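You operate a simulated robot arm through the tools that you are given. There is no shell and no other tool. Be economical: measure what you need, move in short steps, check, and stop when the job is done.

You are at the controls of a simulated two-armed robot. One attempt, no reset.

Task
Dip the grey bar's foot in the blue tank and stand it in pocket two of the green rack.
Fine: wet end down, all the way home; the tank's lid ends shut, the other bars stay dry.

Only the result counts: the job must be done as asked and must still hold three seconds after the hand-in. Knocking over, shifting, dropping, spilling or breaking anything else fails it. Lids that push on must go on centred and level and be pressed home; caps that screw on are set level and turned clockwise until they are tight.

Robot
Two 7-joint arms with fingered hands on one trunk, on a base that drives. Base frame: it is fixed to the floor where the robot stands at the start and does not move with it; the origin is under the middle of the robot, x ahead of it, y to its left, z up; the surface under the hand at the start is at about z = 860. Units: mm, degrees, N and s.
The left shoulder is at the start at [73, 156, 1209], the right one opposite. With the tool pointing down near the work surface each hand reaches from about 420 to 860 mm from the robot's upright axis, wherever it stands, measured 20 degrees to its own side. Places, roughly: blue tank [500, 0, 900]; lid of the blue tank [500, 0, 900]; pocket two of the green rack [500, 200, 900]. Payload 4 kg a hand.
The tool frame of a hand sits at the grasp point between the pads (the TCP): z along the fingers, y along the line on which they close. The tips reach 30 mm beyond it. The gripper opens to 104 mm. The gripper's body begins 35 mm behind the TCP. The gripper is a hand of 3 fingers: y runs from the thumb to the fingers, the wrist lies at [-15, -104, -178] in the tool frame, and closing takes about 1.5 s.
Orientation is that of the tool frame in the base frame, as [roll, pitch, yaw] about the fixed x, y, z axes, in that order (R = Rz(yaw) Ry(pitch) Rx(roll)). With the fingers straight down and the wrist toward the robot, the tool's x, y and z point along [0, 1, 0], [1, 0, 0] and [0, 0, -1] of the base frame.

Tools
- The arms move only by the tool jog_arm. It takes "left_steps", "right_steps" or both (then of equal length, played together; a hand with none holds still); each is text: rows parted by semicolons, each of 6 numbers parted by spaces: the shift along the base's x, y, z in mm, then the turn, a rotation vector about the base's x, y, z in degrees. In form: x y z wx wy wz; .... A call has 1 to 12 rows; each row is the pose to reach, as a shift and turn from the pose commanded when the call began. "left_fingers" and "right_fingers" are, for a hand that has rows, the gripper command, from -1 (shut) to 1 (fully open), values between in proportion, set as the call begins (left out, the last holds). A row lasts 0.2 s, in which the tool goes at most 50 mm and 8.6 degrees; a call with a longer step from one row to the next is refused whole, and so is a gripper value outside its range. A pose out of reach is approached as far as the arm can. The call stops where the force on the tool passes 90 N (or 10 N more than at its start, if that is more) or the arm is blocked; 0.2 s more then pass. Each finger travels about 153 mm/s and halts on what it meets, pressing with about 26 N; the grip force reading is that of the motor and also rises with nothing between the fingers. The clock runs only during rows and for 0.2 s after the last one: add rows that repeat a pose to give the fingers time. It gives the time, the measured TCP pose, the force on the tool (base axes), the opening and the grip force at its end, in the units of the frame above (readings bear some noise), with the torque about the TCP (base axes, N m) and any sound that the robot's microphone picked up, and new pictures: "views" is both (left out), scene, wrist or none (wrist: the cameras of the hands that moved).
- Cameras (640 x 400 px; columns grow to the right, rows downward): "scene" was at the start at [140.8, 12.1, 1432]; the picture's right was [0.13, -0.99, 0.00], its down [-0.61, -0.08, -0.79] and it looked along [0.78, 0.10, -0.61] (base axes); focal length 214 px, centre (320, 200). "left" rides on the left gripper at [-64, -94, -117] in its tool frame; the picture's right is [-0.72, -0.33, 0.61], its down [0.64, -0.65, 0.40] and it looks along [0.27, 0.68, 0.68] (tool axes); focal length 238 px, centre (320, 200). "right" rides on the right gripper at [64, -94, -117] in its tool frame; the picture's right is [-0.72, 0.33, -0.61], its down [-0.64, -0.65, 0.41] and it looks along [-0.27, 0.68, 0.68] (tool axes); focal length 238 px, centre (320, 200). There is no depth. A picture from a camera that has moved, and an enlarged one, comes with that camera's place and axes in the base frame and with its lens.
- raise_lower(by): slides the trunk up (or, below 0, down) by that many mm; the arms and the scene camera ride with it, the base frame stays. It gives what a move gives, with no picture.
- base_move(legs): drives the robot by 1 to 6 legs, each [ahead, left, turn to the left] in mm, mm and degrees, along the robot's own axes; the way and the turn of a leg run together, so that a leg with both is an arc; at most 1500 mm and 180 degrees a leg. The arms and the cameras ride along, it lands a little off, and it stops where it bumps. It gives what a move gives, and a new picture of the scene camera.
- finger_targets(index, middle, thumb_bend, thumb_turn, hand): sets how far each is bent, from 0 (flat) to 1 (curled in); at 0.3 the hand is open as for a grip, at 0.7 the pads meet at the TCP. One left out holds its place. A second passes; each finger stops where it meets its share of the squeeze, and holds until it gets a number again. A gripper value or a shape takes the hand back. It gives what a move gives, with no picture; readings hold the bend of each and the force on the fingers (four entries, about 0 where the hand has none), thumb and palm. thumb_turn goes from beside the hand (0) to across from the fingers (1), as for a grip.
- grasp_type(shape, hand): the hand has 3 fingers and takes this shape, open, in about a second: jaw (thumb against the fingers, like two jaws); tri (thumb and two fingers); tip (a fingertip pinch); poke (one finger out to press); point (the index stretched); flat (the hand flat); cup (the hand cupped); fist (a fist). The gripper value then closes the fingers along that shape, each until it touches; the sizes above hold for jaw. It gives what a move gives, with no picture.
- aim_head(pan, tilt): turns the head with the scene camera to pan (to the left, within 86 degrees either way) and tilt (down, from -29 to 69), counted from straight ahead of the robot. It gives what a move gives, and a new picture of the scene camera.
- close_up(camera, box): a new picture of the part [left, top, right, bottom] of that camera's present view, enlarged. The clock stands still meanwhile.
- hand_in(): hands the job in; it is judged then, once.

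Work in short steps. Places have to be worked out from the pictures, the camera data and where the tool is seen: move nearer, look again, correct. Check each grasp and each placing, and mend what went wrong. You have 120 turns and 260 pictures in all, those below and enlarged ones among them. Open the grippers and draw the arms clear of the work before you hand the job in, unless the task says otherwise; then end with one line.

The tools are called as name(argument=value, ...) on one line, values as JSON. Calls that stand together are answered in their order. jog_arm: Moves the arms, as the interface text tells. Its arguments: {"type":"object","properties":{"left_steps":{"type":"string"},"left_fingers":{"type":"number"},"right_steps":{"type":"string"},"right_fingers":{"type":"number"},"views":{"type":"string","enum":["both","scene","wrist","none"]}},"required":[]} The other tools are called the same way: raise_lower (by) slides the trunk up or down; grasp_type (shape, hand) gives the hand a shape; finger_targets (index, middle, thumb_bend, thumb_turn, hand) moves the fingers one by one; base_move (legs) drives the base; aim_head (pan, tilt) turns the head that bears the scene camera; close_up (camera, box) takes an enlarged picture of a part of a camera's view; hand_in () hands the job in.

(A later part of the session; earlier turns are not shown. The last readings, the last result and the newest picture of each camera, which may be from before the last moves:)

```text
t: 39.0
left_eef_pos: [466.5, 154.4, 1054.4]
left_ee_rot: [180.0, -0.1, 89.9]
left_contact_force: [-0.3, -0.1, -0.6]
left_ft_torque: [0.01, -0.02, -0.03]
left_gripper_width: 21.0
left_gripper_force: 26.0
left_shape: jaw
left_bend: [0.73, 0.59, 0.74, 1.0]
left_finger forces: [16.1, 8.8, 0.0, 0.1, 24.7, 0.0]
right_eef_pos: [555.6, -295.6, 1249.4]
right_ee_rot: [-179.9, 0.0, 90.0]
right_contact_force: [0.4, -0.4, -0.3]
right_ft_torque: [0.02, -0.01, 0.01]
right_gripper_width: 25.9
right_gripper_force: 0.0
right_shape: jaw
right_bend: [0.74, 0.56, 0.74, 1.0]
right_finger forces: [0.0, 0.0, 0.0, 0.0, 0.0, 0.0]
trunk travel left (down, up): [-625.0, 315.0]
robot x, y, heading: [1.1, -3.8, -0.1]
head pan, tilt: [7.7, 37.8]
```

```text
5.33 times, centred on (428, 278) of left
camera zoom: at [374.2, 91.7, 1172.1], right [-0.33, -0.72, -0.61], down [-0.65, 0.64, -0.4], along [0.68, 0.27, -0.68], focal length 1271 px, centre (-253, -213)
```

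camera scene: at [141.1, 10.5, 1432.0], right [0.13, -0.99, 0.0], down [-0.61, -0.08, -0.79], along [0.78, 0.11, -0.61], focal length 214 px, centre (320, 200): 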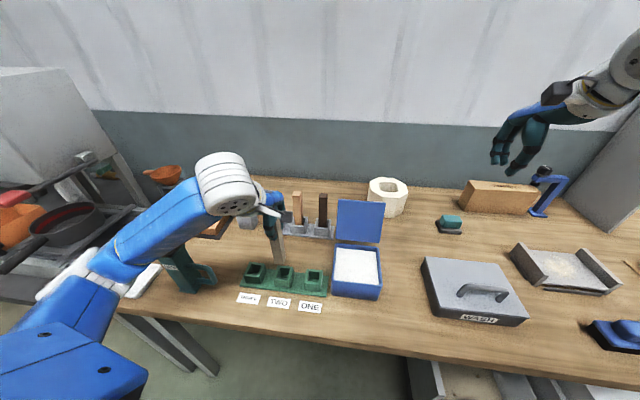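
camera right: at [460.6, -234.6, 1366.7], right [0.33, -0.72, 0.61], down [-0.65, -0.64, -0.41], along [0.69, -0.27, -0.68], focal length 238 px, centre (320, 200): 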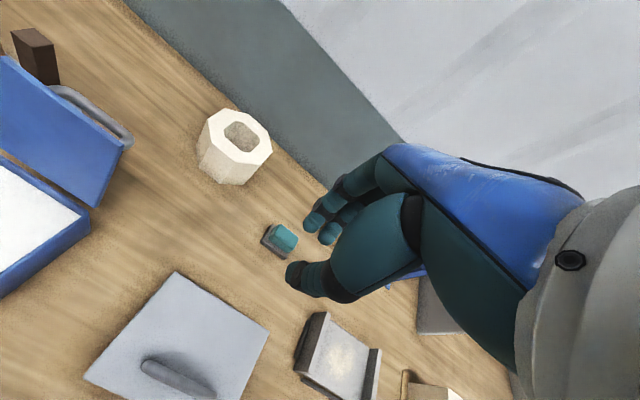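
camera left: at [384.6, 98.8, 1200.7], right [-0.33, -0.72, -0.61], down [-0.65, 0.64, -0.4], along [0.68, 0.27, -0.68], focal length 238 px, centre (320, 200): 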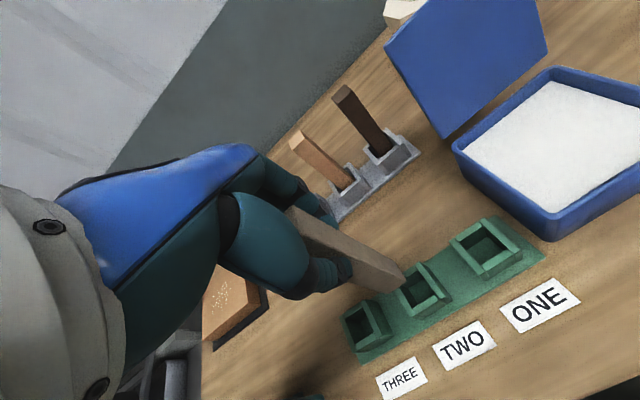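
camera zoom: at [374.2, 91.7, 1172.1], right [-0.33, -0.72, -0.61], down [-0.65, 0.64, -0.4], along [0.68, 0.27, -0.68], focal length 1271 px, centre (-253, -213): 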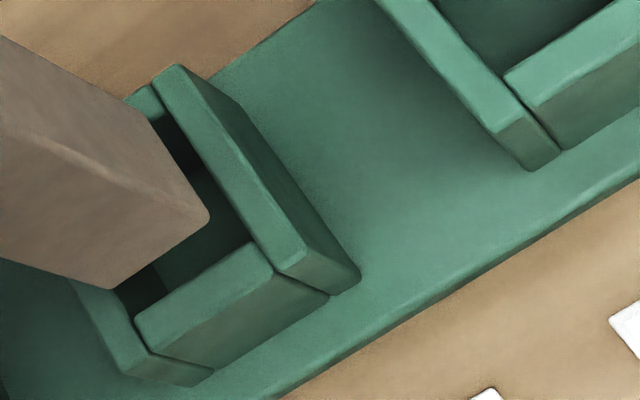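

Foot is now ~2.5 mm back of centre and ≤1 mm left. I make that correction and lower 18 mm, watching the force.

jog_arm(left_steps="-2.5 -1 0 0 0 0; -2.5 -1 -4 0 0 0; -2.5 -1 -8 0 0 0; -2.5 -1 -12 0 0 0; -2.5 -1 -15 0 0 0; -2.5 -1 -18 0 0 0; -2.5 -1 -18 0 0 0", views="none")

close_up(camera="scene", box=[270, 255, 300, 290])

close_up(camera="left", box=[380, 230, 455, 305])

```text
t: 40.6
left_eef_pos: [466.3, 154.0, 1039.3]
left_ee_rot: [179.7, 0.0, 90.1]
left_contact_force: [1.6, 2.0, 20.7]
left_ft_torque: [0.0, -0.05, 0.01]
left_gripper_width: 21.3
left_gripper_force: 25.8
left_shape: jaw
left_bend: [0.73, 0.59, 0.75, 1.0]
left_finger forces: [18.3, 11.1, 0.1, 0.0, 27.3, 0.1]
right_eef_pos: [553.4, -296.7, 1250.5]
right_ee_rot: [179.9, 0.0, 90.0]
right_contact_force: [0.3, -0.4, 0.1]
right_ft_torque: [0.0, 0.02, -0.01]
right_gripper_width: 26.0
right_gripper_force: 0.1
right_shape: jaw
right_bend: [0.74, 0.56, 0.74, 1.0]
right_finger forces: [0.1, 0.1, 0.1, 0.0, 0.0, 0.1]
trunk travel left (down, up): [-625.0, 315.0]
robot x, y, heading: [-0.2, 1.7, -0.0]
head pan, tilt: [7.7, 37.8]
```

```text
11.43 times, centred on (285, 272) of scene
camera zoom: at [138.1, 9.4, 1432.6], right [0.13, -0.99, 0.0], down [-0.61, -0.08, -0.79], along [0.78, 0.11, -0.61], focal length 2451 px, centre (720, -629)
```

zoom: 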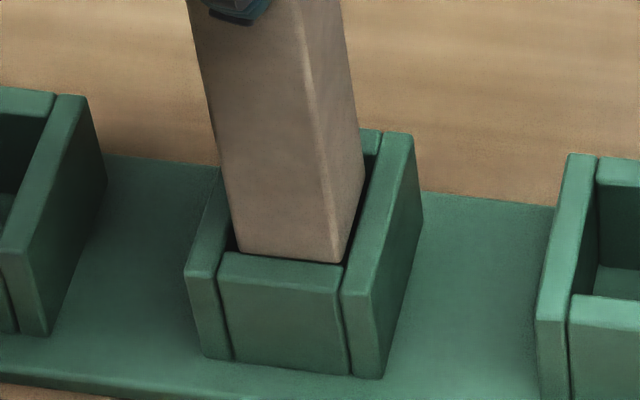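

```text
5.33 times, centred on (418, 268) of left
camera zoom: at [370.8, 90.4, 1156.0], right [-0.32, -0.72, -0.61], down [-0.65, 0.64, -0.41], along [0.69, 0.27, -0.67], focal length 1271 px, centre (-200, -160)
```

zoom: 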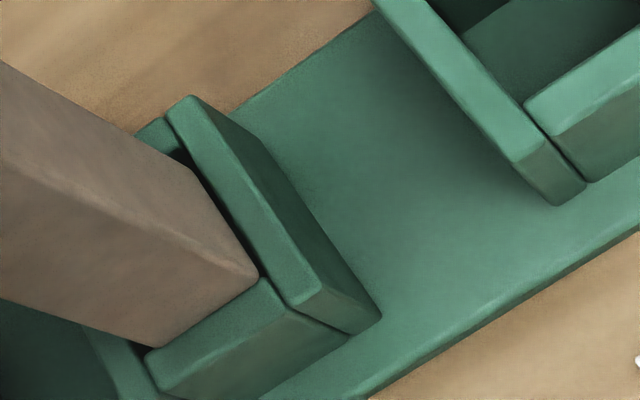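

20 N at rim height: the foot's front edge is catching the front wall. I raise 5 mm, shift +2.5 in x and −0.7 in y, and try again.

jog_arm(left_steps="0 0 5 0 0 0; 2.5 -0.7 5 0 0 0; 2.5 -0.7 5 0 0 0; 2.5 -0.7 1 0 0 0; 2.5 -0.7 -3 0 0 0; 2.5 -0.7 -6 0 0 0; 2.5 -0.7 -6 0 0 0", views="none")

close_up(camera="scene", box=[270, 255, 300, 290])

close_up(camera="left", box=[370, 230, 445, 305])

```text
t: 42.2
left_eef_pos: [467.6, 154.7, 1029.7]
left_ee_rot: [-179.9, 0.0, 90.1]
left_contact_force: [-0.1, 0.7, -1.5]
left_ft_torque: [-0.01, -0.04, -0.01]
left_gripper_width: 20.9
left_gripper_force: 26.0
left_shape: jaw
left_bend: [0.73, 0.59, 0.75, 1.0]
left_finger forces: [16.3, 9.2, 0.1, 0.1, 25.5, 0.1]
right_eef_pos: [557.0, -296.4, 1247.9]
right_ee_rot: [179.9, 0.0, 90.1]
right_contact_force: [0.2, 0.6, 0.4]
right_ft_torque: [0.02, -0.02, -0.02]
right_gripper_width: 26.0
right_gripper_force: 0.1
right_shape: jaw
right_bend: [0.74, 0.56, 0.74, 1.0]
right_finger forces: [0.0, 0.0, 0.1, 0.1, 0.0, 0.0]
trunk travel left (down, up): [-625.0, 315.0]
robot x, y, heading: [-4.2, 0.8, -0.3]
head pan, tilt: [7.7, 37.8]
```

```text
11.43 times, centred on (285, 272) of scene
camera zoom: at [140.7, 10.2, 1432.0], right [0.13, -0.99, 0.0], down [-0.61, -0.08, -0.79], along [0.78, 0.11, -0.61], focal length 2451 px, centre (720, -629)
```

zoom: 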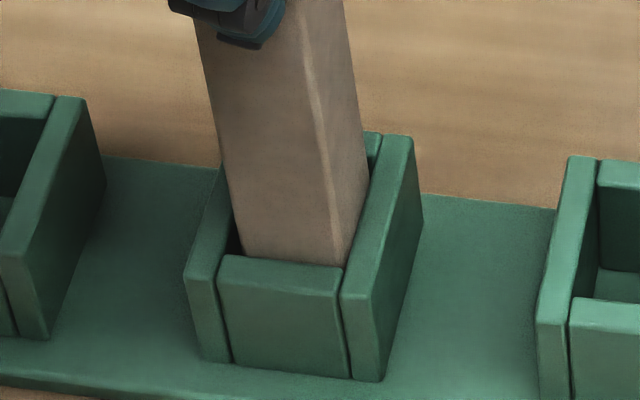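

```text
5.33 times, centred on (408, 268) of left
camera zoom: at [373.5, 90.1, 1147.6], right [-0.33, -0.72, -0.61], down [-0.65, 0.64, -0.4], along [0.68, 0.27, -0.68], focal length 1271 px, centre (-147, -160)
```

zoom: 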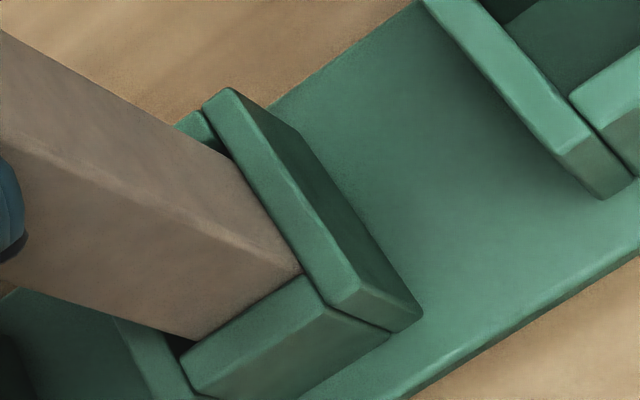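

The foot has entered the pocket with no force. I centre +0.8 in y and continue down 20 mm.

jog_arm(left_steps="0 0.8 -4 0 0 0; 0 0.8 -8 0 0 0; 0 0.8 -12 0 0 0; 0 0.8 -16 0 0 0; 0 0.8 -20 0 0 0; 0 0.8 -20 0 0 0", views="none")

close_up(camera="scene", box=[250, 210, 330, 300])

```text
t: 43.6
left_eef_pos: [467.5, 153.4, 1010.1]
left_ee_rot: [-179.9, 0.0, 90.1]
left_contact_force: [0.5, -0.4, -1.6]
left_ft_torque: [0.02, -0.02, 0.02]
left_gripper_width: 20.7
left_gripper_force: 26.4
left_shape: jaw
left_bend: [0.73, 0.59, 0.75, 1.0]
left_finger forces: [16.4, 9.1, 0.1, 0.0, 25.4, 0.0]
right_eef_pos: [556.1, -296.9, 1248.6]
right_ee_rot: [180.0, 0.0, 90.0]
right_contact_force: [-0.2, 0.0, -0.4]
right_ft_torque: [0.01, -0.01, 0.02]
right_gripper_width: 25.9
right_gripper_force: 0.0
right_shape: jaw
right_bend: [0.74, 0.56, 0.74, 1.0]
right_finger forces: [0.0, 0.1, 0.0, 0.0, 0.1, 0.0]
trunk travel left (down, up): [-625.0, 315.0]
robot x, y, heading: [1.1, 1.6, -0.1]
head pan, tilt: [7.7, 37.8]
```

```text
4.44 times, centred on (290, 255) of scene
camera zoom: at [140.7, 10.2, 1432.0], right [0.13, -0.99, 0.0], down [-0.61, -0.08, -0.79], along [0.78, 0.11, -0.61], focal length 953 px, centre (453, -44)
```

zoom: 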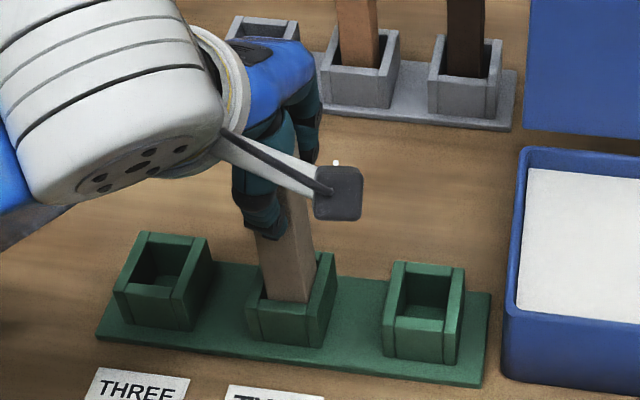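

Sliding in freely. I continue slowly until I feel the bottom.

jog_arm(left_steps="0 0 -3 0 0 0; 0 0 -6 0 0 0; 0 0 -9 0 0 0; 0 0 -11 0 0 0; 0 0 -13 0 0 0; 0 0 -13 0 0 0", views="none")

```text
t: 45.0
left_eef_pos: [468.8, 153.5, 1001.1]
left_ee_rot: [179.5, 0.0, 90.1]
left_contact_force: [4.6, 2.4, 28.0]
left_ft_torque: [0.07, -0.09, 0.04]
left_gripper_width: 21.9
left_gripper_force: 25.8
left_shape: jaw
left_bend: [0.73, 0.59, 0.75, 1.0]
left_finger forces: [20.2, 11.9, 0.0, 0.0, 28.4, 0.0]
right_eef_pos: [554.0, -298.3, 1250.3]
right_ee_rot: [179.8, 0.0, 90.0]
right_contact_force: [-0.3, -1.0, 0.3]
right_ft_torque: [0.0, 0.02, 0.0]
right_gripper_width: 26.0
right_gripper_force: 0.1
right_shape: jaw
right_bend: [0.74, 0.56, 0.74, 1.0]
right_finger forces: [0.1, 0.0, 0.0, 0.0, 0.0, 0.0]
trunk travel left (down, up): [-625.0, 315.0]
robot x, y, heading: [1.6, -1.3, -0.1]
head pan, tilt: [7.7, 37.8]
```

28 N at TCP z 1001, the same height as in the holder: it is at the bottom. I relieve the pressure and open the hand.

jog_arm(left_steps="0 0 3.5 0 0 0; 0 0 3.5 0 0 0", views="none")

jog_arm(left_steps="0 0 0 0 0 0; 0 0 0 0 0 0; 0 0 0 0 0 0; 0 0 0 0 0 0; 0 0 0 0 0 0; 0 0 0 0 0 0", left_fingers=0.6, views="wrist")

close_up(camera="scene", box=[250, 210, 330, 300])

```text
t: 45.6
left_eef_pos: [465.8, 152.9, 1001.9]
left_ee_rot: [-180.0, -0.1, 90.0]
left_contact_force: [2.3, 0.4, 17.7]
left_ft_torque: [0.02, -0.14, -0.01]
left_gripper_width: 22.1
left_gripper_force: 25.9
left_shape: jaw
left_bend: [0.73, 0.59, 0.75, 1.0]
left_finger forces: [19.6, 11.3, 0.1, 0.1, 27.6, 0.0]
right_eef_pos: [554.5, -297.6, 1249.3]
right_ee_rot: [179.9, -0.2, 90.1]
right_contact_force: [-0.6, -1.1, -0.2]
right_ft_torque: [0.0, 0.05, 0.02]
right_gripper_width: 25.9
right_gripper_force: 0.0
right_shape: jaw
right_bend: [0.74, 0.56, 0.74, 1.0]
right_finger forces: [0.0, 0.1, 0.0, 0.0, 0.1, 0.0]
trunk travel left (down, up): [-625.0, 315.0]
robot x, y, heading: [0.3, -0.9, -0.2]
head pan, tilt: [7.7, 37.8]
```

```text
t: 47.0
left_eef_pos: [467.7, 154.0, 1000.7]
left_ee_rot: [-180.0, 0.0, 90.1]
left_contact_force: [-0.5, -0.1, -0.2]
left_ft_torque: [-0.03, 0.01, 0.02]
left_gripper_width: 82.8
left_gripper_force: 0.0
left_shape: jaw
left_bend: [0.27, 0.34, 0.5, 0.99]
left_finger forces: [0.0, 0.0, 0.0, 0.0, 0.0, 0.0]
right_eef_pos: [556.5, -297.1, 1248.0]
right_ee_rot: [180.0, 0.0, 90.0]
right_contact_force: [-0.3, 0.1, -0.3]
right_ft_torque: [0.01, 0.01, 0.02]
right_gripper_width: 26.0
right_gripper_force: 0.0
right_shape: jaw
right_bend: [0.74, 0.56, 0.74, 1.0]
right_finger forces: [0.0, 0.1, 0.0, 0.0, 0.0, 0.1]
trunk travel left (down, up): [-625.0, 315.0]
robot x, y, heading: [2.6, -2.0, 0.0]
head pan, tilt: [7.7, 37.8]
camera left: at [373.2, 90.2, 1118.2], right [-0.33, -0.72, -0.61], down [-0.65, 0.64, -0.4], along [0.68, 0.27, -0.68], focal length 238 px, centre (320, 200)
```

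left: 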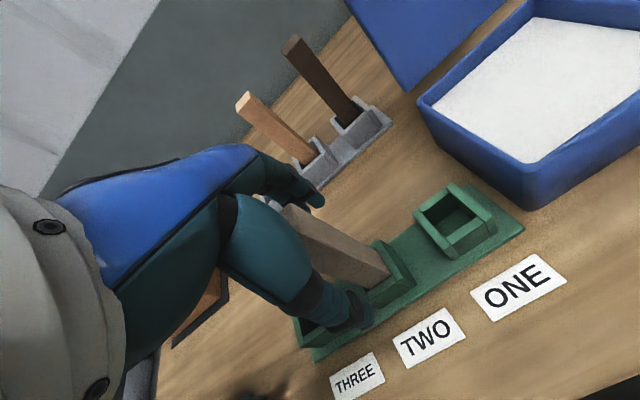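

```text
4.44 times, centred on (290, 255) of scene
camera zoom: at [140.1, 10.1, 1432.1], right [0.13, -0.99, 0.0], down [-0.61, -0.08, -0.79], along [0.78, 0.11, -0.61], focal length 953 px, centre (453, -44)
```

zoom: 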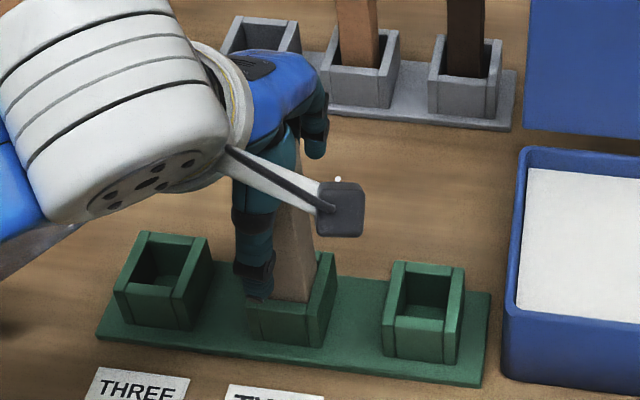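

The bar is free and standing. I raise the left hand straight up and then away to the left.

jog_arm(left_steps="0 0 15 0 0 0; 0 0 40 0 0 0; 0 0 75 0 0 0; 0 0 115 0 0 0; 0 0 155 0 0 0; 5 25 190 0 0 0; 15 60 220 0 0 0; 25 95 245 0 0 0; 35 130 265 0 0 0; 40 150 270 0 0 0")

close_up(camera="scene", box=[240, 170, 400, 310])

close_up(camera="scene", box=[250, 210, 330, 300])

```text
t: 49.2
left_eef_pos: [507.7, 303.2, 1271.7]
left_ee_rot: [-180.0, 0.2, 89.9]
left_contact_force: [-0.2, 0.3, 0.6]
left_ft_torque: [0.02, 0.02, 0.03]
left_gripper_width: 83.0
left_gripper_force: 0.1
left_shape: jaw
left_bend: [0.27, 0.34, 0.5, 0.99]
left_finger forces: [0.0, 0.1, 0.0, 0.0, 0.1, 0.0]
right_eef_pos: [555.4, -295.6, 1250.4]
right_ee_rot: [-180.0, 0.2, 90.0]
right_contact_force: [0.7, 0.8, -0.9]
right_ft_torque: [-0.01, 0.01, 0.01]
right_gripper_width: 26.0
right_gripper_force: 0.1
right_shape: jaw
right_bend: [0.74, 0.56, 0.74, 1.0]
right_finger forces: [0.0, 0.0, 0.1, 0.1, 0.0, 0.0]
trunk travel left (down, up): [-625.0, 315.0]
robot x, y, heading: [-1.3, -1.0, -0.2]
head pan, tilt: [7.7, 37.8]
camera scene: at [140.4, 11.7, 1432.0], right [0.13, -0.99, 0.0], down [-0.61, -0.08, -0.79], along [0.78, 0.1, -0.61], focal length 214 px, centre (320, 200)
camera left: at [414.4, 240.2, 1388.3], right [-0.33, -0.72, -0.61], down [-0.65, 0.64, -0.41], along [0.68, 0.27, -0.68], focal length 238 px, centre (320, 200)
```

scene: 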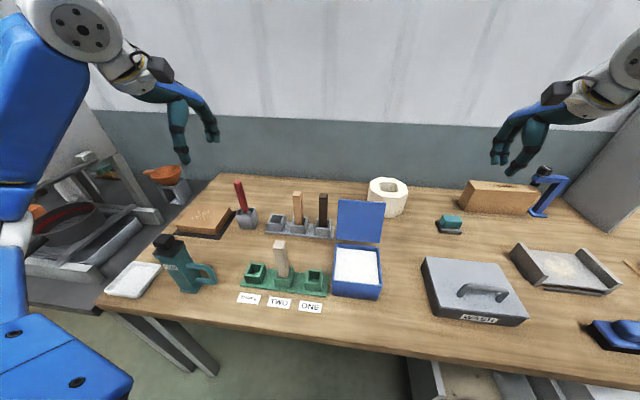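
left: 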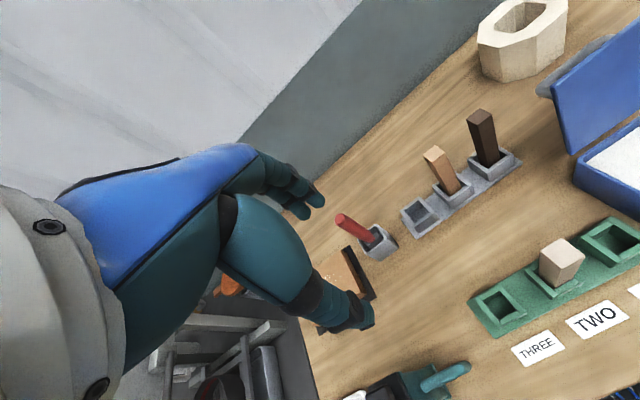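

```text
2.86 times, centred on (320, 240) of scene
camera zoom: at [140.4, 11.7, 1432.0], right [0.13, -0.99, 0.0], down [-0.61, -0.08, -0.79], along [0.78, 0.1, -0.61], focal length 613 px, centre (320, 86)
```

zoom: 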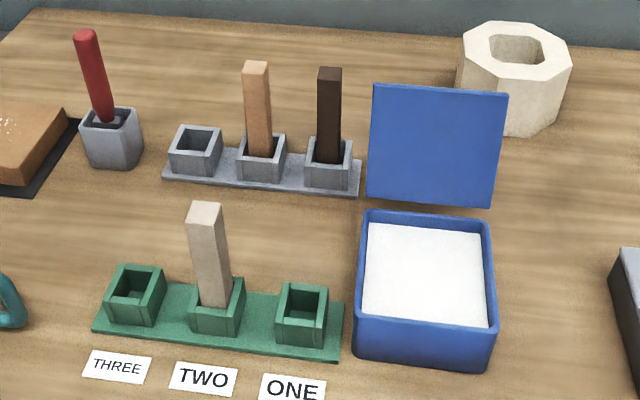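

```text
4.44 times, centred on (290, 255) of scene
camera zoom: at [140.4, 11.7, 1432.0], right [0.13, -0.99, 0.0], down [-0.61, -0.08, -0.79], along [0.78, 0.1, -0.61], focal length 953 px, centre (453, -44)
```

zoom: 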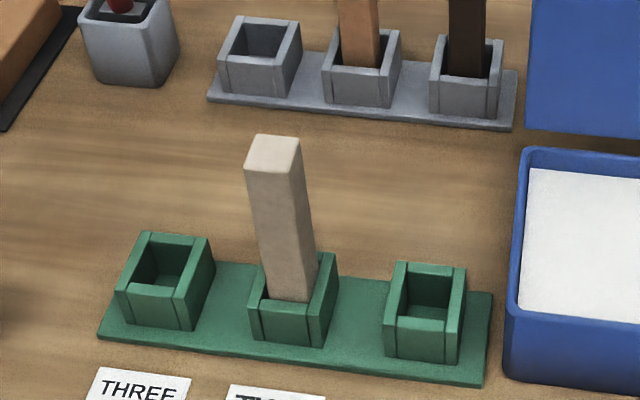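

The bar stands in pocket two, its top at ≈1030, same as in the holder — fully home. Now I bring the right hand back, tilted 31°, to the place above the open lid's handle from which it withdrew.

jog_arm(right_steps="15 10 -20 0 4 0; 32 22 -44 0 8 0; 50 36 -68 0 12 0; 70 52 -92 0 16 0; 90 75 -112 0 20 0; 110 105 -121 0 24 0; 125 140 -121 0 28 0; 138 180 -121 0 31 0; 146 218 -121 0 31 0; 150 249 -121 0 31 0; 150 249 -121 0 31 0", right_fingers=-0.4)

close_up(camera="right", box=[60, 180, 360, 400])

```text
t: 51.6
left_eef_pos: [507.9, 304.4, 1271.3]
left_ee_rot: [-179.9, 0.0, 90.1]
left_contact_force: [0.9, -0.1, 0.6]
left_ft_torque: [0.0, 0.03, 0.0]
left_gripper_width: 83.1
left_gripper_force: 0.0
left_shape: jaw
left_bend: [0.27, 0.34, 0.5, 0.99]
left_finger forces: [0.0, 0.0, 0.0, 0.0, 0.0, 0.1]
right_eef_pos: [707.5, -46.2, 1127.0]
right_ee_rot: [-148.9, 0.1, 90.1]
right_contact_force: [0.3, 0.8, -0.3]
right_ft_torque: [-0.01, 0.01, -0.01]
right_gripper_width: 30.8
right_gripper_force: 0.1
right_shape: jaw
right_bend: [0.74, 0.54, 0.74, 1.0]
right_finger forces: [0.0, 0.0, 0.0, 0.0, 0.0, 0.0]
right hand out of reach, approached as far as the arm can: row 10, 11
trunk travel left (down, up): [-625.0, 315.0]
robot x, y, heading: [1.2, -0.3, -0.0]
head pan, tilt: [7.7, 37.8]
camera scene: at [141.6, 14.3, 1431.9], right [0.13, -0.99, 0.0], down [-0.61, -0.08, -0.79], along [0.78, 0.1, -0.62], focal length 214 px, centre (320, 200)
camera right: at [686.5, 17.7, 1277.7], right [0.6, -0.72, 0.36], down [-0.77, -0.64, -0.01], along [0.24, -0.27, -0.93], focal length 238 px, centre (320, 200)
```

scene: 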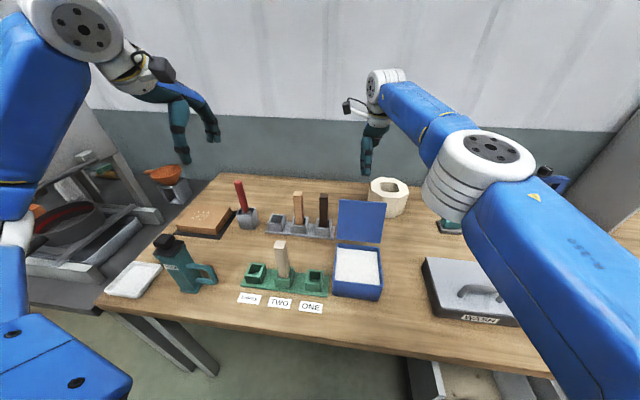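
right: 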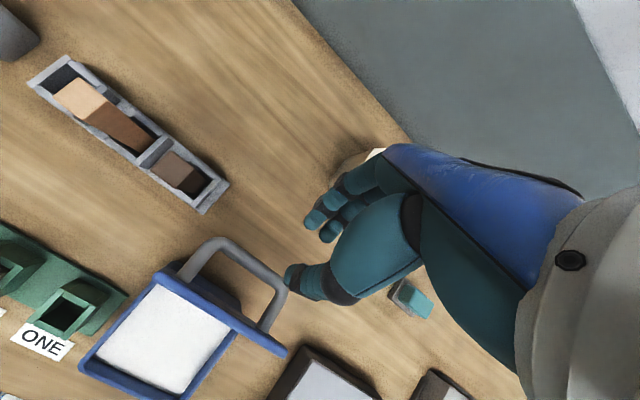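

```text
1.82 times, centred on (210, 290) of right
camera zoom: at [686.5, 17.7, 1277.7], right [0.6, -0.72, 0.36], down [-0.77, -0.64, -0.01], along [0.24, -0.27, -0.93], focal length 433 px, centre (520, 36)
```

zoom: 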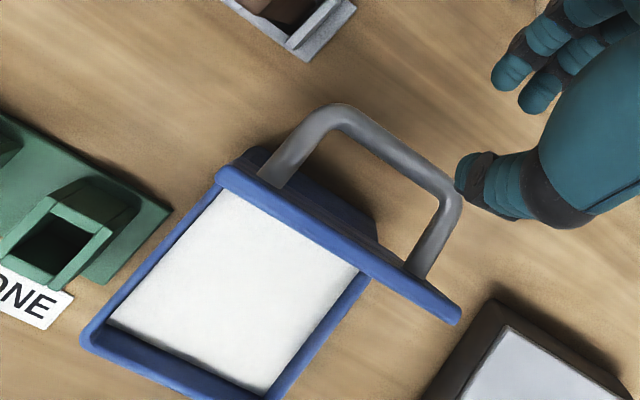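

The handle bar now lies at about [655, −46, 1005]. I re-enter along the finger direction so the thumb goes between lid and bar.

jog_arm(right_steps="-8 0 -35 0 0 0; -17 0 -69 0 0 0; -23 0 -79 0 0 0; -30 0 -90 0 0 0; -36 0 -100 0 0 0; -36 0 -100 0 0 0")

close_up(camera="right", box=[160, 140, 420, 360])

```text
t: 53.0
left_eef_pos: [508.2, 302.9, 1271.0]
left_ee_rot: [180.0, 0.1, 89.9]
left_contact_force: [0.0, 0.4, 0.2]
left_ft_torque: [0.06, 0.02, -0.02]
left_gripper_width: 82.9
left_gripper_force: 0.1
left_shape: jaw
left_bend: [0.27, 0.34, 0.5, 0.99]
left_finger forces: [0.0, 0.1, 0.0, 0.0, 0.1, 0.0]
right_eef_pos: [667.2, -48.1, 1026.8]
right_ee_rot: [-149.0, 0.1, 90.0]
right_contact_force: [-0.7, 0.0, 1.0]
right_ft_torque: [-0.03, 0.03, -0.02]
right_gripper_width: 31.4
right_gripper_force: 0.2
right_shape: jaw
right_bend: [0.74, 0.54, 0.74, 1.0]
right_finger forces: [0.0, 0.1, 0.0, 0.0, 0.0, 0.0]
trunk travel left (down, up): [-625.0, 315.0]
robot x, y, heading: [-2.2, -1.8, -0.2]
head pan, tilt: [7.7, 37.8]
camera scene: at [141.6, 12.4, 1431.9], right [0.13, -0.99, 0.0], down [-0.61, -0.08, -0.79], along [0.78, 0.1, -0.62], focal length 214 px, centre (320, 200)
camera right: at [646.9, 16.4, 1176.6], right [0.6, -0.72, 0.36], down [-0.77, -0.64, -0.01], along [0.24, -0.27, -0.93], focal length 238 px, centre (320, 200)
```

scene: 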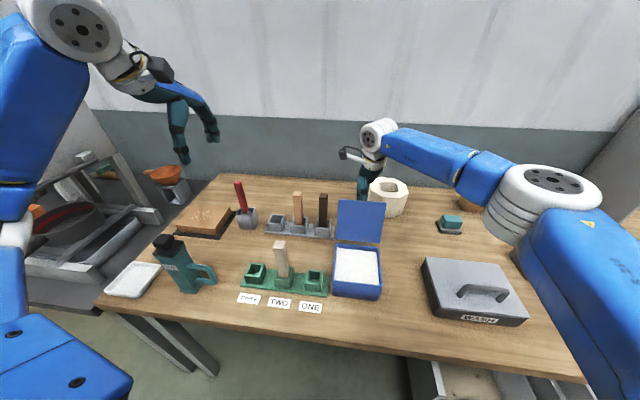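
right: 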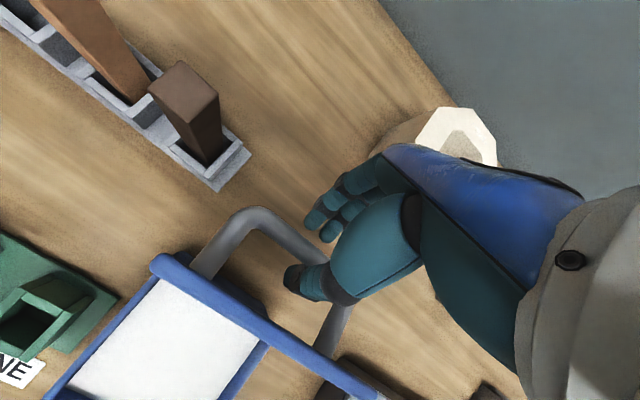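

```text
1.82 times, centred on (290, 250) of right
camera zoom: at [646.9, 16.4, 1176.6], right [0.6, -0.72, 0.36], down [-0.77, -0.64, -0.01], along [0.24, -0.27, -0.93], focal length 433 px, centre (374, 109)
```

zoom: 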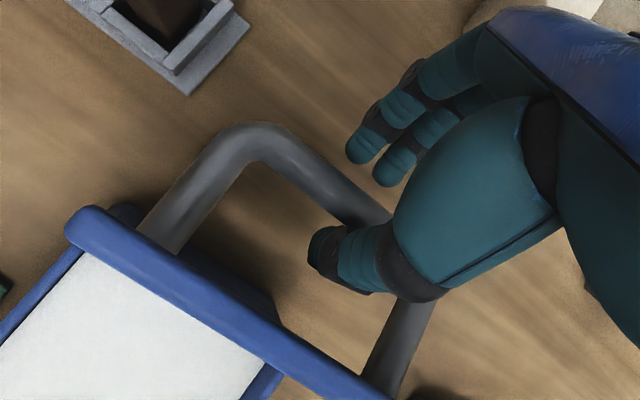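

The bar lies between thumb and fingers. I advance the last ~26 mm and close.

jog_arm(right_steps="-4 0 -8 0 0 0; -8 0 -15 0 0 0; -12 0 -22 0 0 0; -12 0 -22 0 0 0", views="none")

jog_arm(right_steps="0 0 0 0 0 0; 0 0 0 0 0 0; 0 0 0 0 0 0; 0 0 0 0 0 0; 0 0 0 0 0 0", right_fingers=-1)

close_up(camera="right", box=[160, 140, 420, 360])

```text
t: 54.0
left_eef_pos: [509.7, 303.6, 1270.9]
left_ee_rot: [180.0, 0.1, 90.0]
left_contact_force: [0.1, 0.2, 0.0]
left_ft_torque: [-0.02, 0.03, -0.01]
left_gripper_width: 83.1
left_gripper_force: 0.1
left_shape: jaw
left_bend: [0.27, 0.34, 0.5, 0.99]
left_finger forces: [0.0, 0.0, 0.0, 0.1, 0.1, 0.0]
right_eef_pos: [654.8, -46.4, 1006.7]
right_ee_rot: [-149.0, 0.0, 90.0]
right_contact_force: [-0.7, -0.9, -0.7]
right_ft_torque: [-0.01, 0.01, -0.03]
right_gripper_width: 31.2
right_gripper_force: 0.0
right_shape: jaw
right_bend: [0.74, 0.54, 0.74, 1.0]
right_finger forces: [0.0, 0.0, 0.1, 0.0, 0.0, 0.0]
trunk travel left (down, up): [-625.0, 315.0]
robot x, y, heading: [-1.1, 2.8, -0.1]
head pan, tilt: [7.7, 37.8]
```

```text
t: 55.2
left_eef_pos: [505.8, 303.7, 1271.1]
left_ee_rot: [-179.9, 0.1, 90.0]
left_contact_force: [-0.1, 0.0, 0.6]
left_ft_torque: [0.02, -0.01, -0.02]
left_gripper_width: 83.1
left_gripper_force: 0.0
left_shape: jaw
left_bend: [0.27, 0.34, 0.5, 0.99]
left_finger forces: [0.0, 0.0, 0.0, 0.0, 0.0, 0.1]
right_eef_pos: [653.9, -45.1, 1007.3]
right_ee_rot: [-149.1, 0.1, 90.1]
right_contact_force: [-8.4, 0.9, 0.6]
right_ft_torque: [0.0, -0.16, 0.0]
right_gripper_width: 1.4
right_gripper_force: 26.4
right_shape: jaw
right_bend: [0.7, 0.7, 0.76, 1.0]
right_finger forces: [0.0, 0.1, 0.0, 0.0, 8.0, 0.0]
trunk travel left (down, up): [-625.0, 315.0]
robot x, y, heading: [-4.5, -1.0, -0.0]
head pan, tilt: [7.7, 37.8]
camera scene: at [138.7, 13.1, 1432.2], right [0.13, -0.99, 0.0], down [-0.61, -0.08, -0.79], along [0.78, 0.1, -0.61], focal length 214 px, centre (320, 200)
camera right: at [633.1, 17.8, 1155.6], right [0.6, -0.72, 0.36], down [-0.77, -0.64, -0.01], along [0.24, -0.27, -0.93], focal length 238 px, centre (320, 200)
```

scene: 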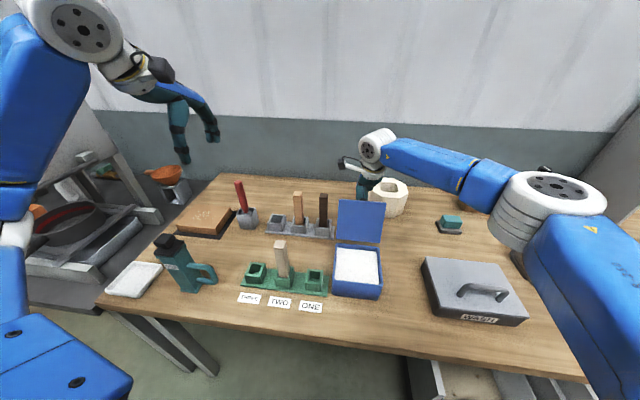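
right: 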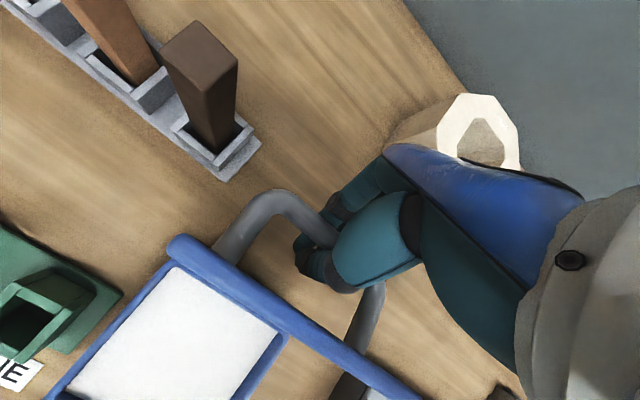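

```text
1.82 times, centred on (290, 250) of right
camera zoom: at [633.1, 17.8, 1155.6], right [0.6, -0.72, 0.36], down [-0.77, -0.64, -0.01], along [0.24, -0.27, -0.93], focal length 433 px, centre (374, 109)
```

zoom: 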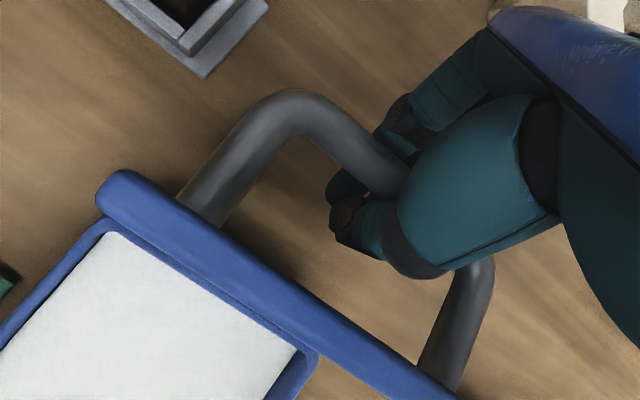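

The bar is caged in the closed hand. I swing the lid back along the arc to about 68°, keeping the tilt.

jog_arm(right_steps="-7 0 6.5 0 0 0; -14 0 12.6 0 0 0; -22 0 17 0 0 0; -30 0 21 0 0 0; -38.5 0 24 0 0 0; -47.3 0 26.5 0 0 0; -56 0 28.3 0 0 0; -65.3 0 29.5 0 0 0; -65.3 0 29.5 0 0 0")

close_up(camera="scene", box=[310, 170, 420, 310])

```text
t: 57.2
left_eef_pos: [508.9, 304.4, 1269.5]
left_ee_rot: [-180.0, 0.1, 90.2]
left_contact_force: [0.1, -0.7, 0.1]
left_ft_torque: [0.0, -0.01, 0.0]
left_gripper_width: 82.9
left_gripper_force: 0.0
left_shape: jaw
left_bend: [0.27, 0.34, 0.5, 0.99]
left_finger forces: [0.1, 0.1, 0.0, 0.0, 0.0, 0.0]
right_eef_pos: [589.7, -46.5, 1033.8]
right_ee_rot: [-149.0, 0.1, 90.1]
right_contact_force: [0.5, -0.5, -0.1]
right_ft_torque: [0.02, -0.01, -0.03]
right_gripper_width: 0.9
right_gripper_force: 25.9
right_shape: jaw
right_bend: [0.7, 0.7, 0.76, 1.0]
right_finger forces: [0.5, 0.0, 0.1, 0.0, 0.0, 0.0]
trunk travel left (down, up): [-625.0, 315.0]
robot x, y, heading: [2.3, -0.1, 0.0]
head pan, tilt: [7.7, 37.8]
camera scene: at [141.8, 12.8, 1431.9], right [0.13, -0.99, 0.0], down [-0.61, -0.08, -0.79], along [0.78, 0.1, -0.62], focal length 214 px, centre (320, 200)
camera right: at [569.4, 16.9, 1183.0], right [0.6, -0.72, 0.36], down [-0.77, -0.64, -0.01], along [0.24, -0.27, -0.93], focal length 238 px, centre (320, 200)
```

scene: 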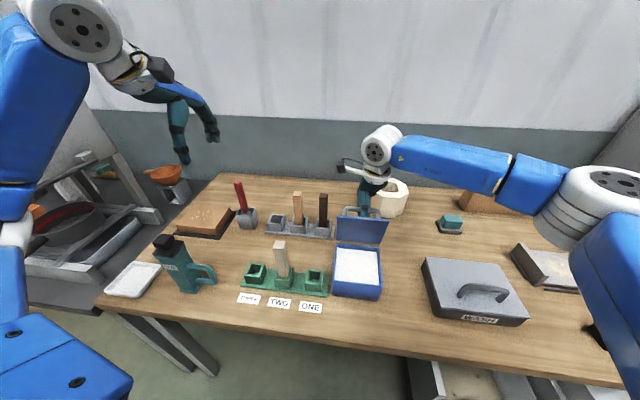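
right: 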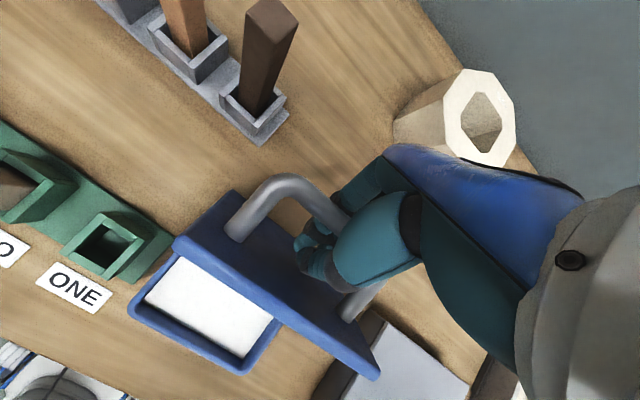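

```text
2.86 times, centred on (365, 240) of scene
camera zoom: at [141.8, 12.8, 1431.9], right [0.13, -0.99, 0.0], down [-0.61, -0.08, -0.79], along [0.78, 0.1, -0.62], focal length 613 px, centre (191, 86)
```

zoom: 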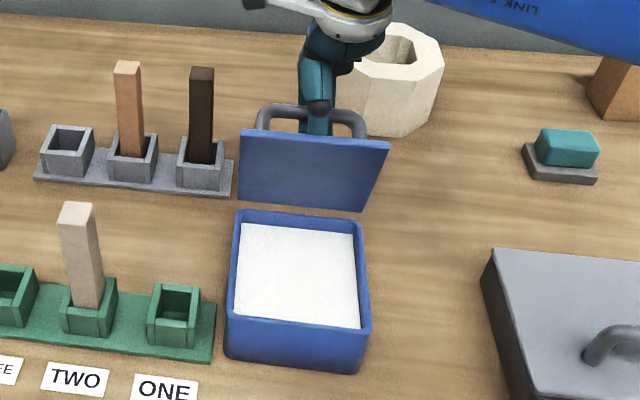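

Under control. I continue to about 25° open, tilting the hand back to vertical.

jog_arm(right_steps="-9 0 0 0 -5 0; -18.2 0 -0.5 0 -10 0; -27 0 -2 0 -15 0; -36 0 -4.5 0 -21 0; -44.5 0 -7.7 0 -26 0; -53 0 -11.5 0 -31 0; -61 0 -16 0 -31 0; -68.7 0 -21.2 0 -31 0; -75.6 0 -27 0 -31 0; -75.6 0 -27 0 -31 0")

close_up(camera="scene", box=[310, 170, 420, 310])

```text
t: 59.4
left_eef_pos: [508.2, 302.8, 1270.3]
left_ee_rot: [180.0, 0.0, 90.1]
left_contact_force: [0.1, -0.4, -0.3]
left_ft_torque: [-0.01, 0.01, 0.01]
left_gripper_width: 83.1
left_gripper_force: 0.0
left_shape: jaw
left_bend: [0.27, 0.34, 0.5, 0.99]
left_finger forces: [0.0, 0.0, 0.0, 0.1, 0.0, 0.0]
right_eef_pos: [513.0, -46.6, 1007.9]
right_ee_rot: [-180.0, 0.0, 90.1]
right_contact_force: [-1.1, -0.3, -0.7]
right_ft_torque: [-0.01, 0.0, 0.03]
right_gripper_width: 1.0
right_gripper_force: 26.3
right_shape: jaw
right_bend: [0.7, 0.7, 0.76, 1.0]
right_finger forces: [0.1, 0.0, 0.1, 0.0, 1.0, 0.0]
trunk travel left (down, up): [-625.0, 315.0]
robot x, y, heading: [0.5, 1.7, -0.0]
head pan, tilt: [7.7, 37.8]
camera scene: at [140.8, 12.3, 1432.0], right [0.13, -0.99, 0.0], down [-0.61, -0.08, -0.79], along [0.78, 0.1, -0.61], focal length 214 px, centre (320, 200)
camera right: at [419.4, 16.3, 1125.5], right [0.33, -0.72, 0.61], down [-0.65, -0.64, -0.4], along [0.68, -0.27, -0.68], focal length 238 px, centre (320, 200)
```

scene: 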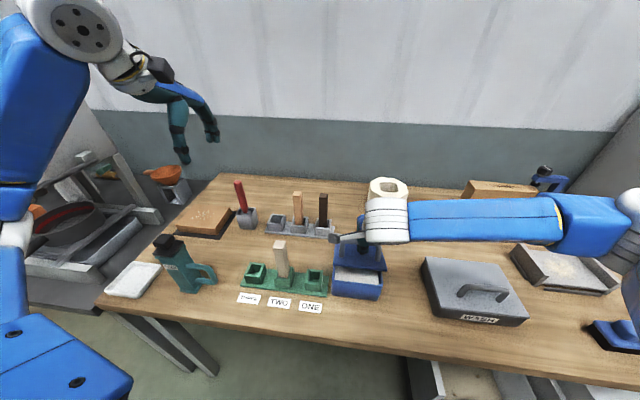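
right: 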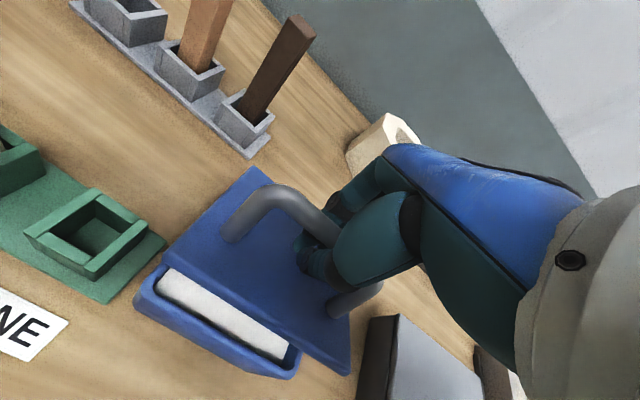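

```text
2.86 times, centred on (365, 240) of scene
camera zoom: at [140.8, 12.3, 1432.0], right [0.13, -0.99, 0.0], down [-0.61, -0.08, -0.79], along [0.78, 0.1, -0.61], focal length 613 px, centre (191, 86)
```

zoom: 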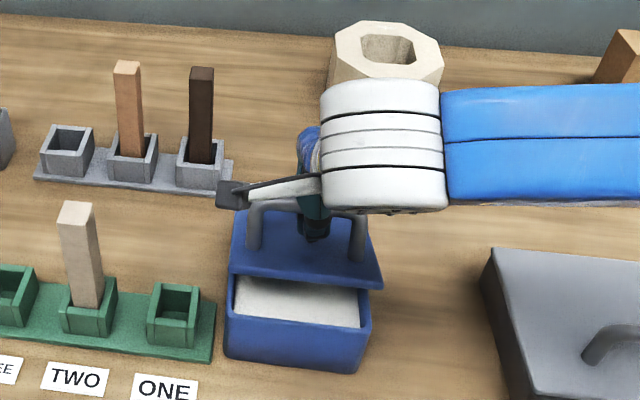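

I lower the rest of the way to the original handle pose.

jog_arm(right_steps="-6 0 -6.5 0 0 0; -12 0 -13 0 0 0; -16 0 -18 0 0 0; -19 0 -23 0 0 0; -22 0 -28 0 0 0; -25 0 -32 0 0 0; -25 0 -34 0 0 0; -25 0 -34 0 0 0")

close_up(camera="scene", box=[310, 200, 420, 310])

close_up(camera="right", box=[140, 130, 400, 380])

```text
t: 61.2
left_eef_pos: [507.7, 303.4, 1269.8]
left_ee_rot: [-179.9, 0.1, 90.1]
left_contact_force: [1.4, -0.5, 0.4]
left_ft_torque: [0.02, 0.0, 0.0]
left_gripper_width: 82.8
left_gripper_force: 0.0
left_shape: jaw
left_bend: [0.27, 0.34, 0.5, 0.99]
left_finger forces: [0.1, 0.0, 0.0, 0.0, 0.1, 0.0]
right_eef_pos: [488.6, -46.4, 974.5]
right_ee_rot: [179.8, 0.0, 90.2]
right_contact_force: [-1.4, -1.0, 4.8]
right_ft_torque: [-0.02, -0.03, 0.0]
right_gripper_width: 1.6
right_gripper_force: 25.6
right_shape: jaw
right_bend: [0.7, 0.7, 0.77, 1.0]
right_finger forces: [0.0, 0.1, 0.0, 0.0, 1.9, 0.0]
trunk travel left (down, up): [-625.0, 315.0]
robot x, y, heading: [1.6, -1.0, -0.3]
head pan, tilt: [7.7, 37.8]
camera scene: at [139.7, 11.9, 1432.2], right [0.13, -0.99, 0.0], down [-0.61, -0.08, -0.79], along [0.78, 0.11, -0.61], focal length 214 px, centre (320, 200)
camera right: at [394.2, 16.8, 1092.0], right [0.33, -0.72, 0.61], down [-0.65, -0.64, -0.41], along [0.69, -0.27, -0.68], focal length 238 px, centre (320, 200)
```

scene: 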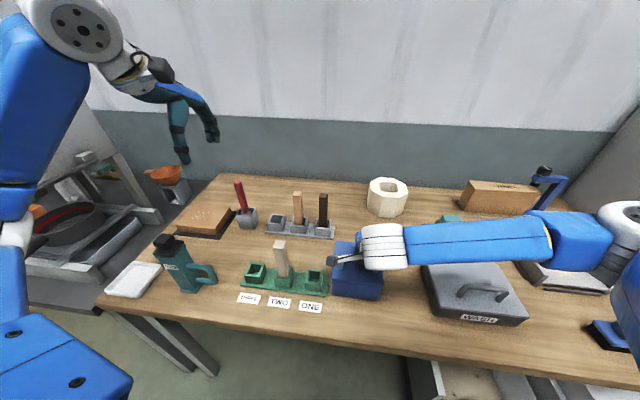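
right: 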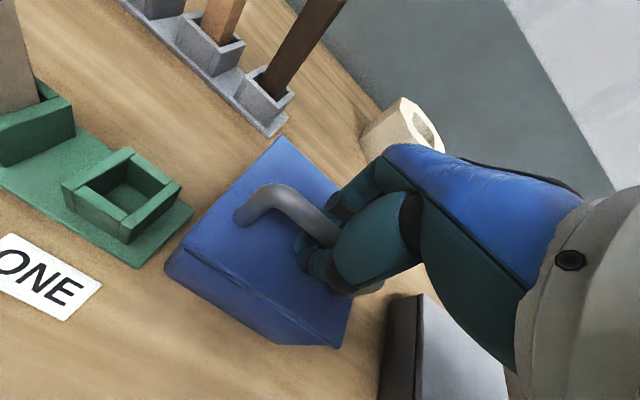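

```text
3.64 times, centred on (365, 255) of scene
camera zoom: at [139.7, 11.9, 1432.2], right [0.13, -0.99, 0.0], down [-0.61, -0.08, -0.79], along [0.78, 0.11, -0.61], focal length 780 px, centre (156, 0)
```

zoom: 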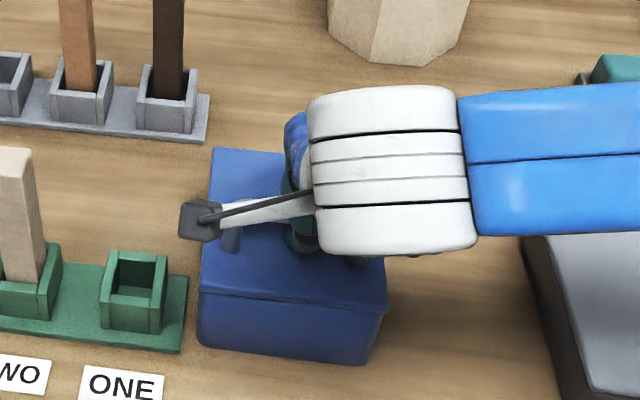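

```text
1.60 times, centred on (270, 255) of right
camera zoom: at [394.2, 16.8, 1092.0], right [0.33, -0.72, 0.61], down [-0.65, -0.64, -0.41], along [0.69, -0.27, -0.68], focal length 381 px, centre (400, 112)
```

zoom: 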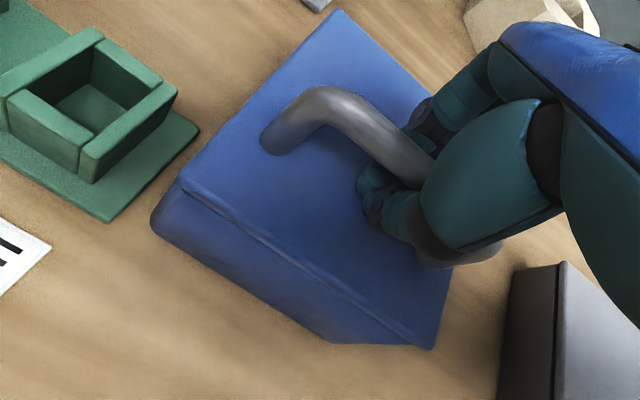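

The lid lies shut. I open the hand and lift straight up and clear.

jog_arm(right_steps="0 0 3 0 0 0; 0 0 3 0 0 0; 0 0 3 0 0 0; 0 0 3 0 0 0; 0 0 3 0 0 0; 0 0 3 0 0 0; 0 0 20 0 0 0; 0 0 50 0 0 0; 0 0 90 0 0 0; 0 0 130 0 0 0; 0 -30 165 0 0 0; 0 -60 200 0 0 0", right_fingers=0.9)

close_up(camera="scene", box=[310, 200, 420, 310])

```text
t: 63.8
left_eef_pos: [506.7, 300.5, 1272.4]
left_ee_rot: [-180.0, -0.1, 90.0]
left_contact_force: [-0.9, 0.3, 0.1]
left_ft_torque: [0.01, -0.01, -0.01]
left_gripper_width: 83.0
left_gripper_force: 0.0
left_shape: jaw
left_bend: [0.27, 0.34, 0.5, 0.99]
left_finger forces: [0.1, 0.1, 0.0, 0.0, 0.0, 0.1]
right_eef_pos: [486.9, -108.0, 1174.3]
right_ee_rot: [179.8, -0.1, 90.1]
right_contact_force: [-0.1, -0.1, 0.4]
right_ft_torque: [0.05, -0.01, -0.01]
right_gripper_width: 98.2
right_gripper_force: 0.0
right_shape: jaw
right_bend: [0.32, 0.31, 0.31, 0.98]
right_finger forces: [0.0, 0.0, 0.0, 0.0, 0.0, 0.0]
trunk travel left (down, up): [-625.0, 315.0]
robot x, y, heading: [-1.9, -0.2, -0.0]
head pan, tilt: [7.7, 37.8]
camera scene: at [139.0, 8.5, 1432.2], right [0.13, -0.99, 0.0], down [-0.61, -0.08, -0.79], along [0.78, 0.11, -0.61], focal length 214 px, centre (320, 200)
camera right: at [393.2, -44.4, 1292.4], right [0.33, -0.72, 0.61], down [-0.65, -0.64, -0.41], along [0.68, -0.27, -0.68], focal length 238 px, centre (320, 200)
```

scene: 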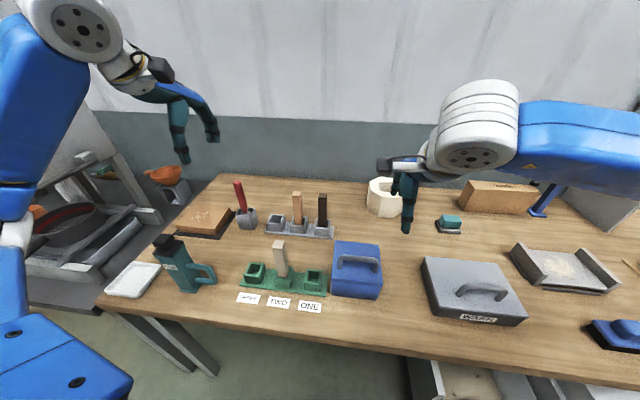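
right: 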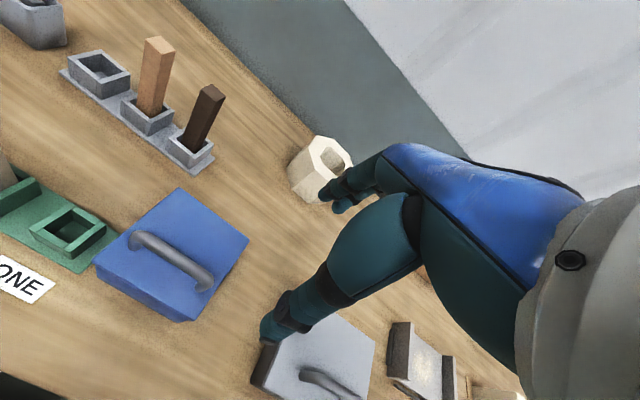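

```text
3.64 times, centred on (365, 255) of scene
camera zoom: at [139.0, 8.5, 1432.2], right [0.13, -0.99, 0.0], down [-0.61, -0.08, -0.79], along [0.78, 0.11, -0.61], focal length 780 px, centre (156, 0)
```

zoom: 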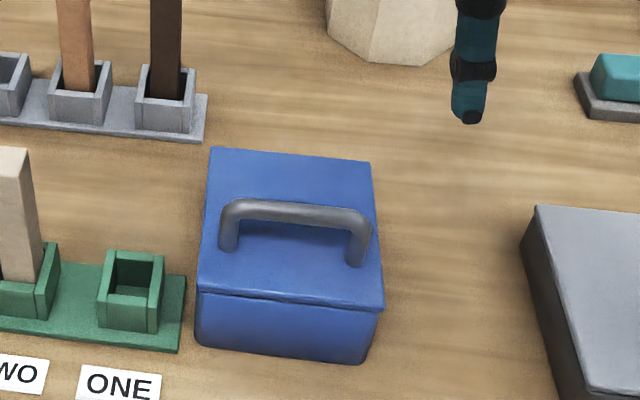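

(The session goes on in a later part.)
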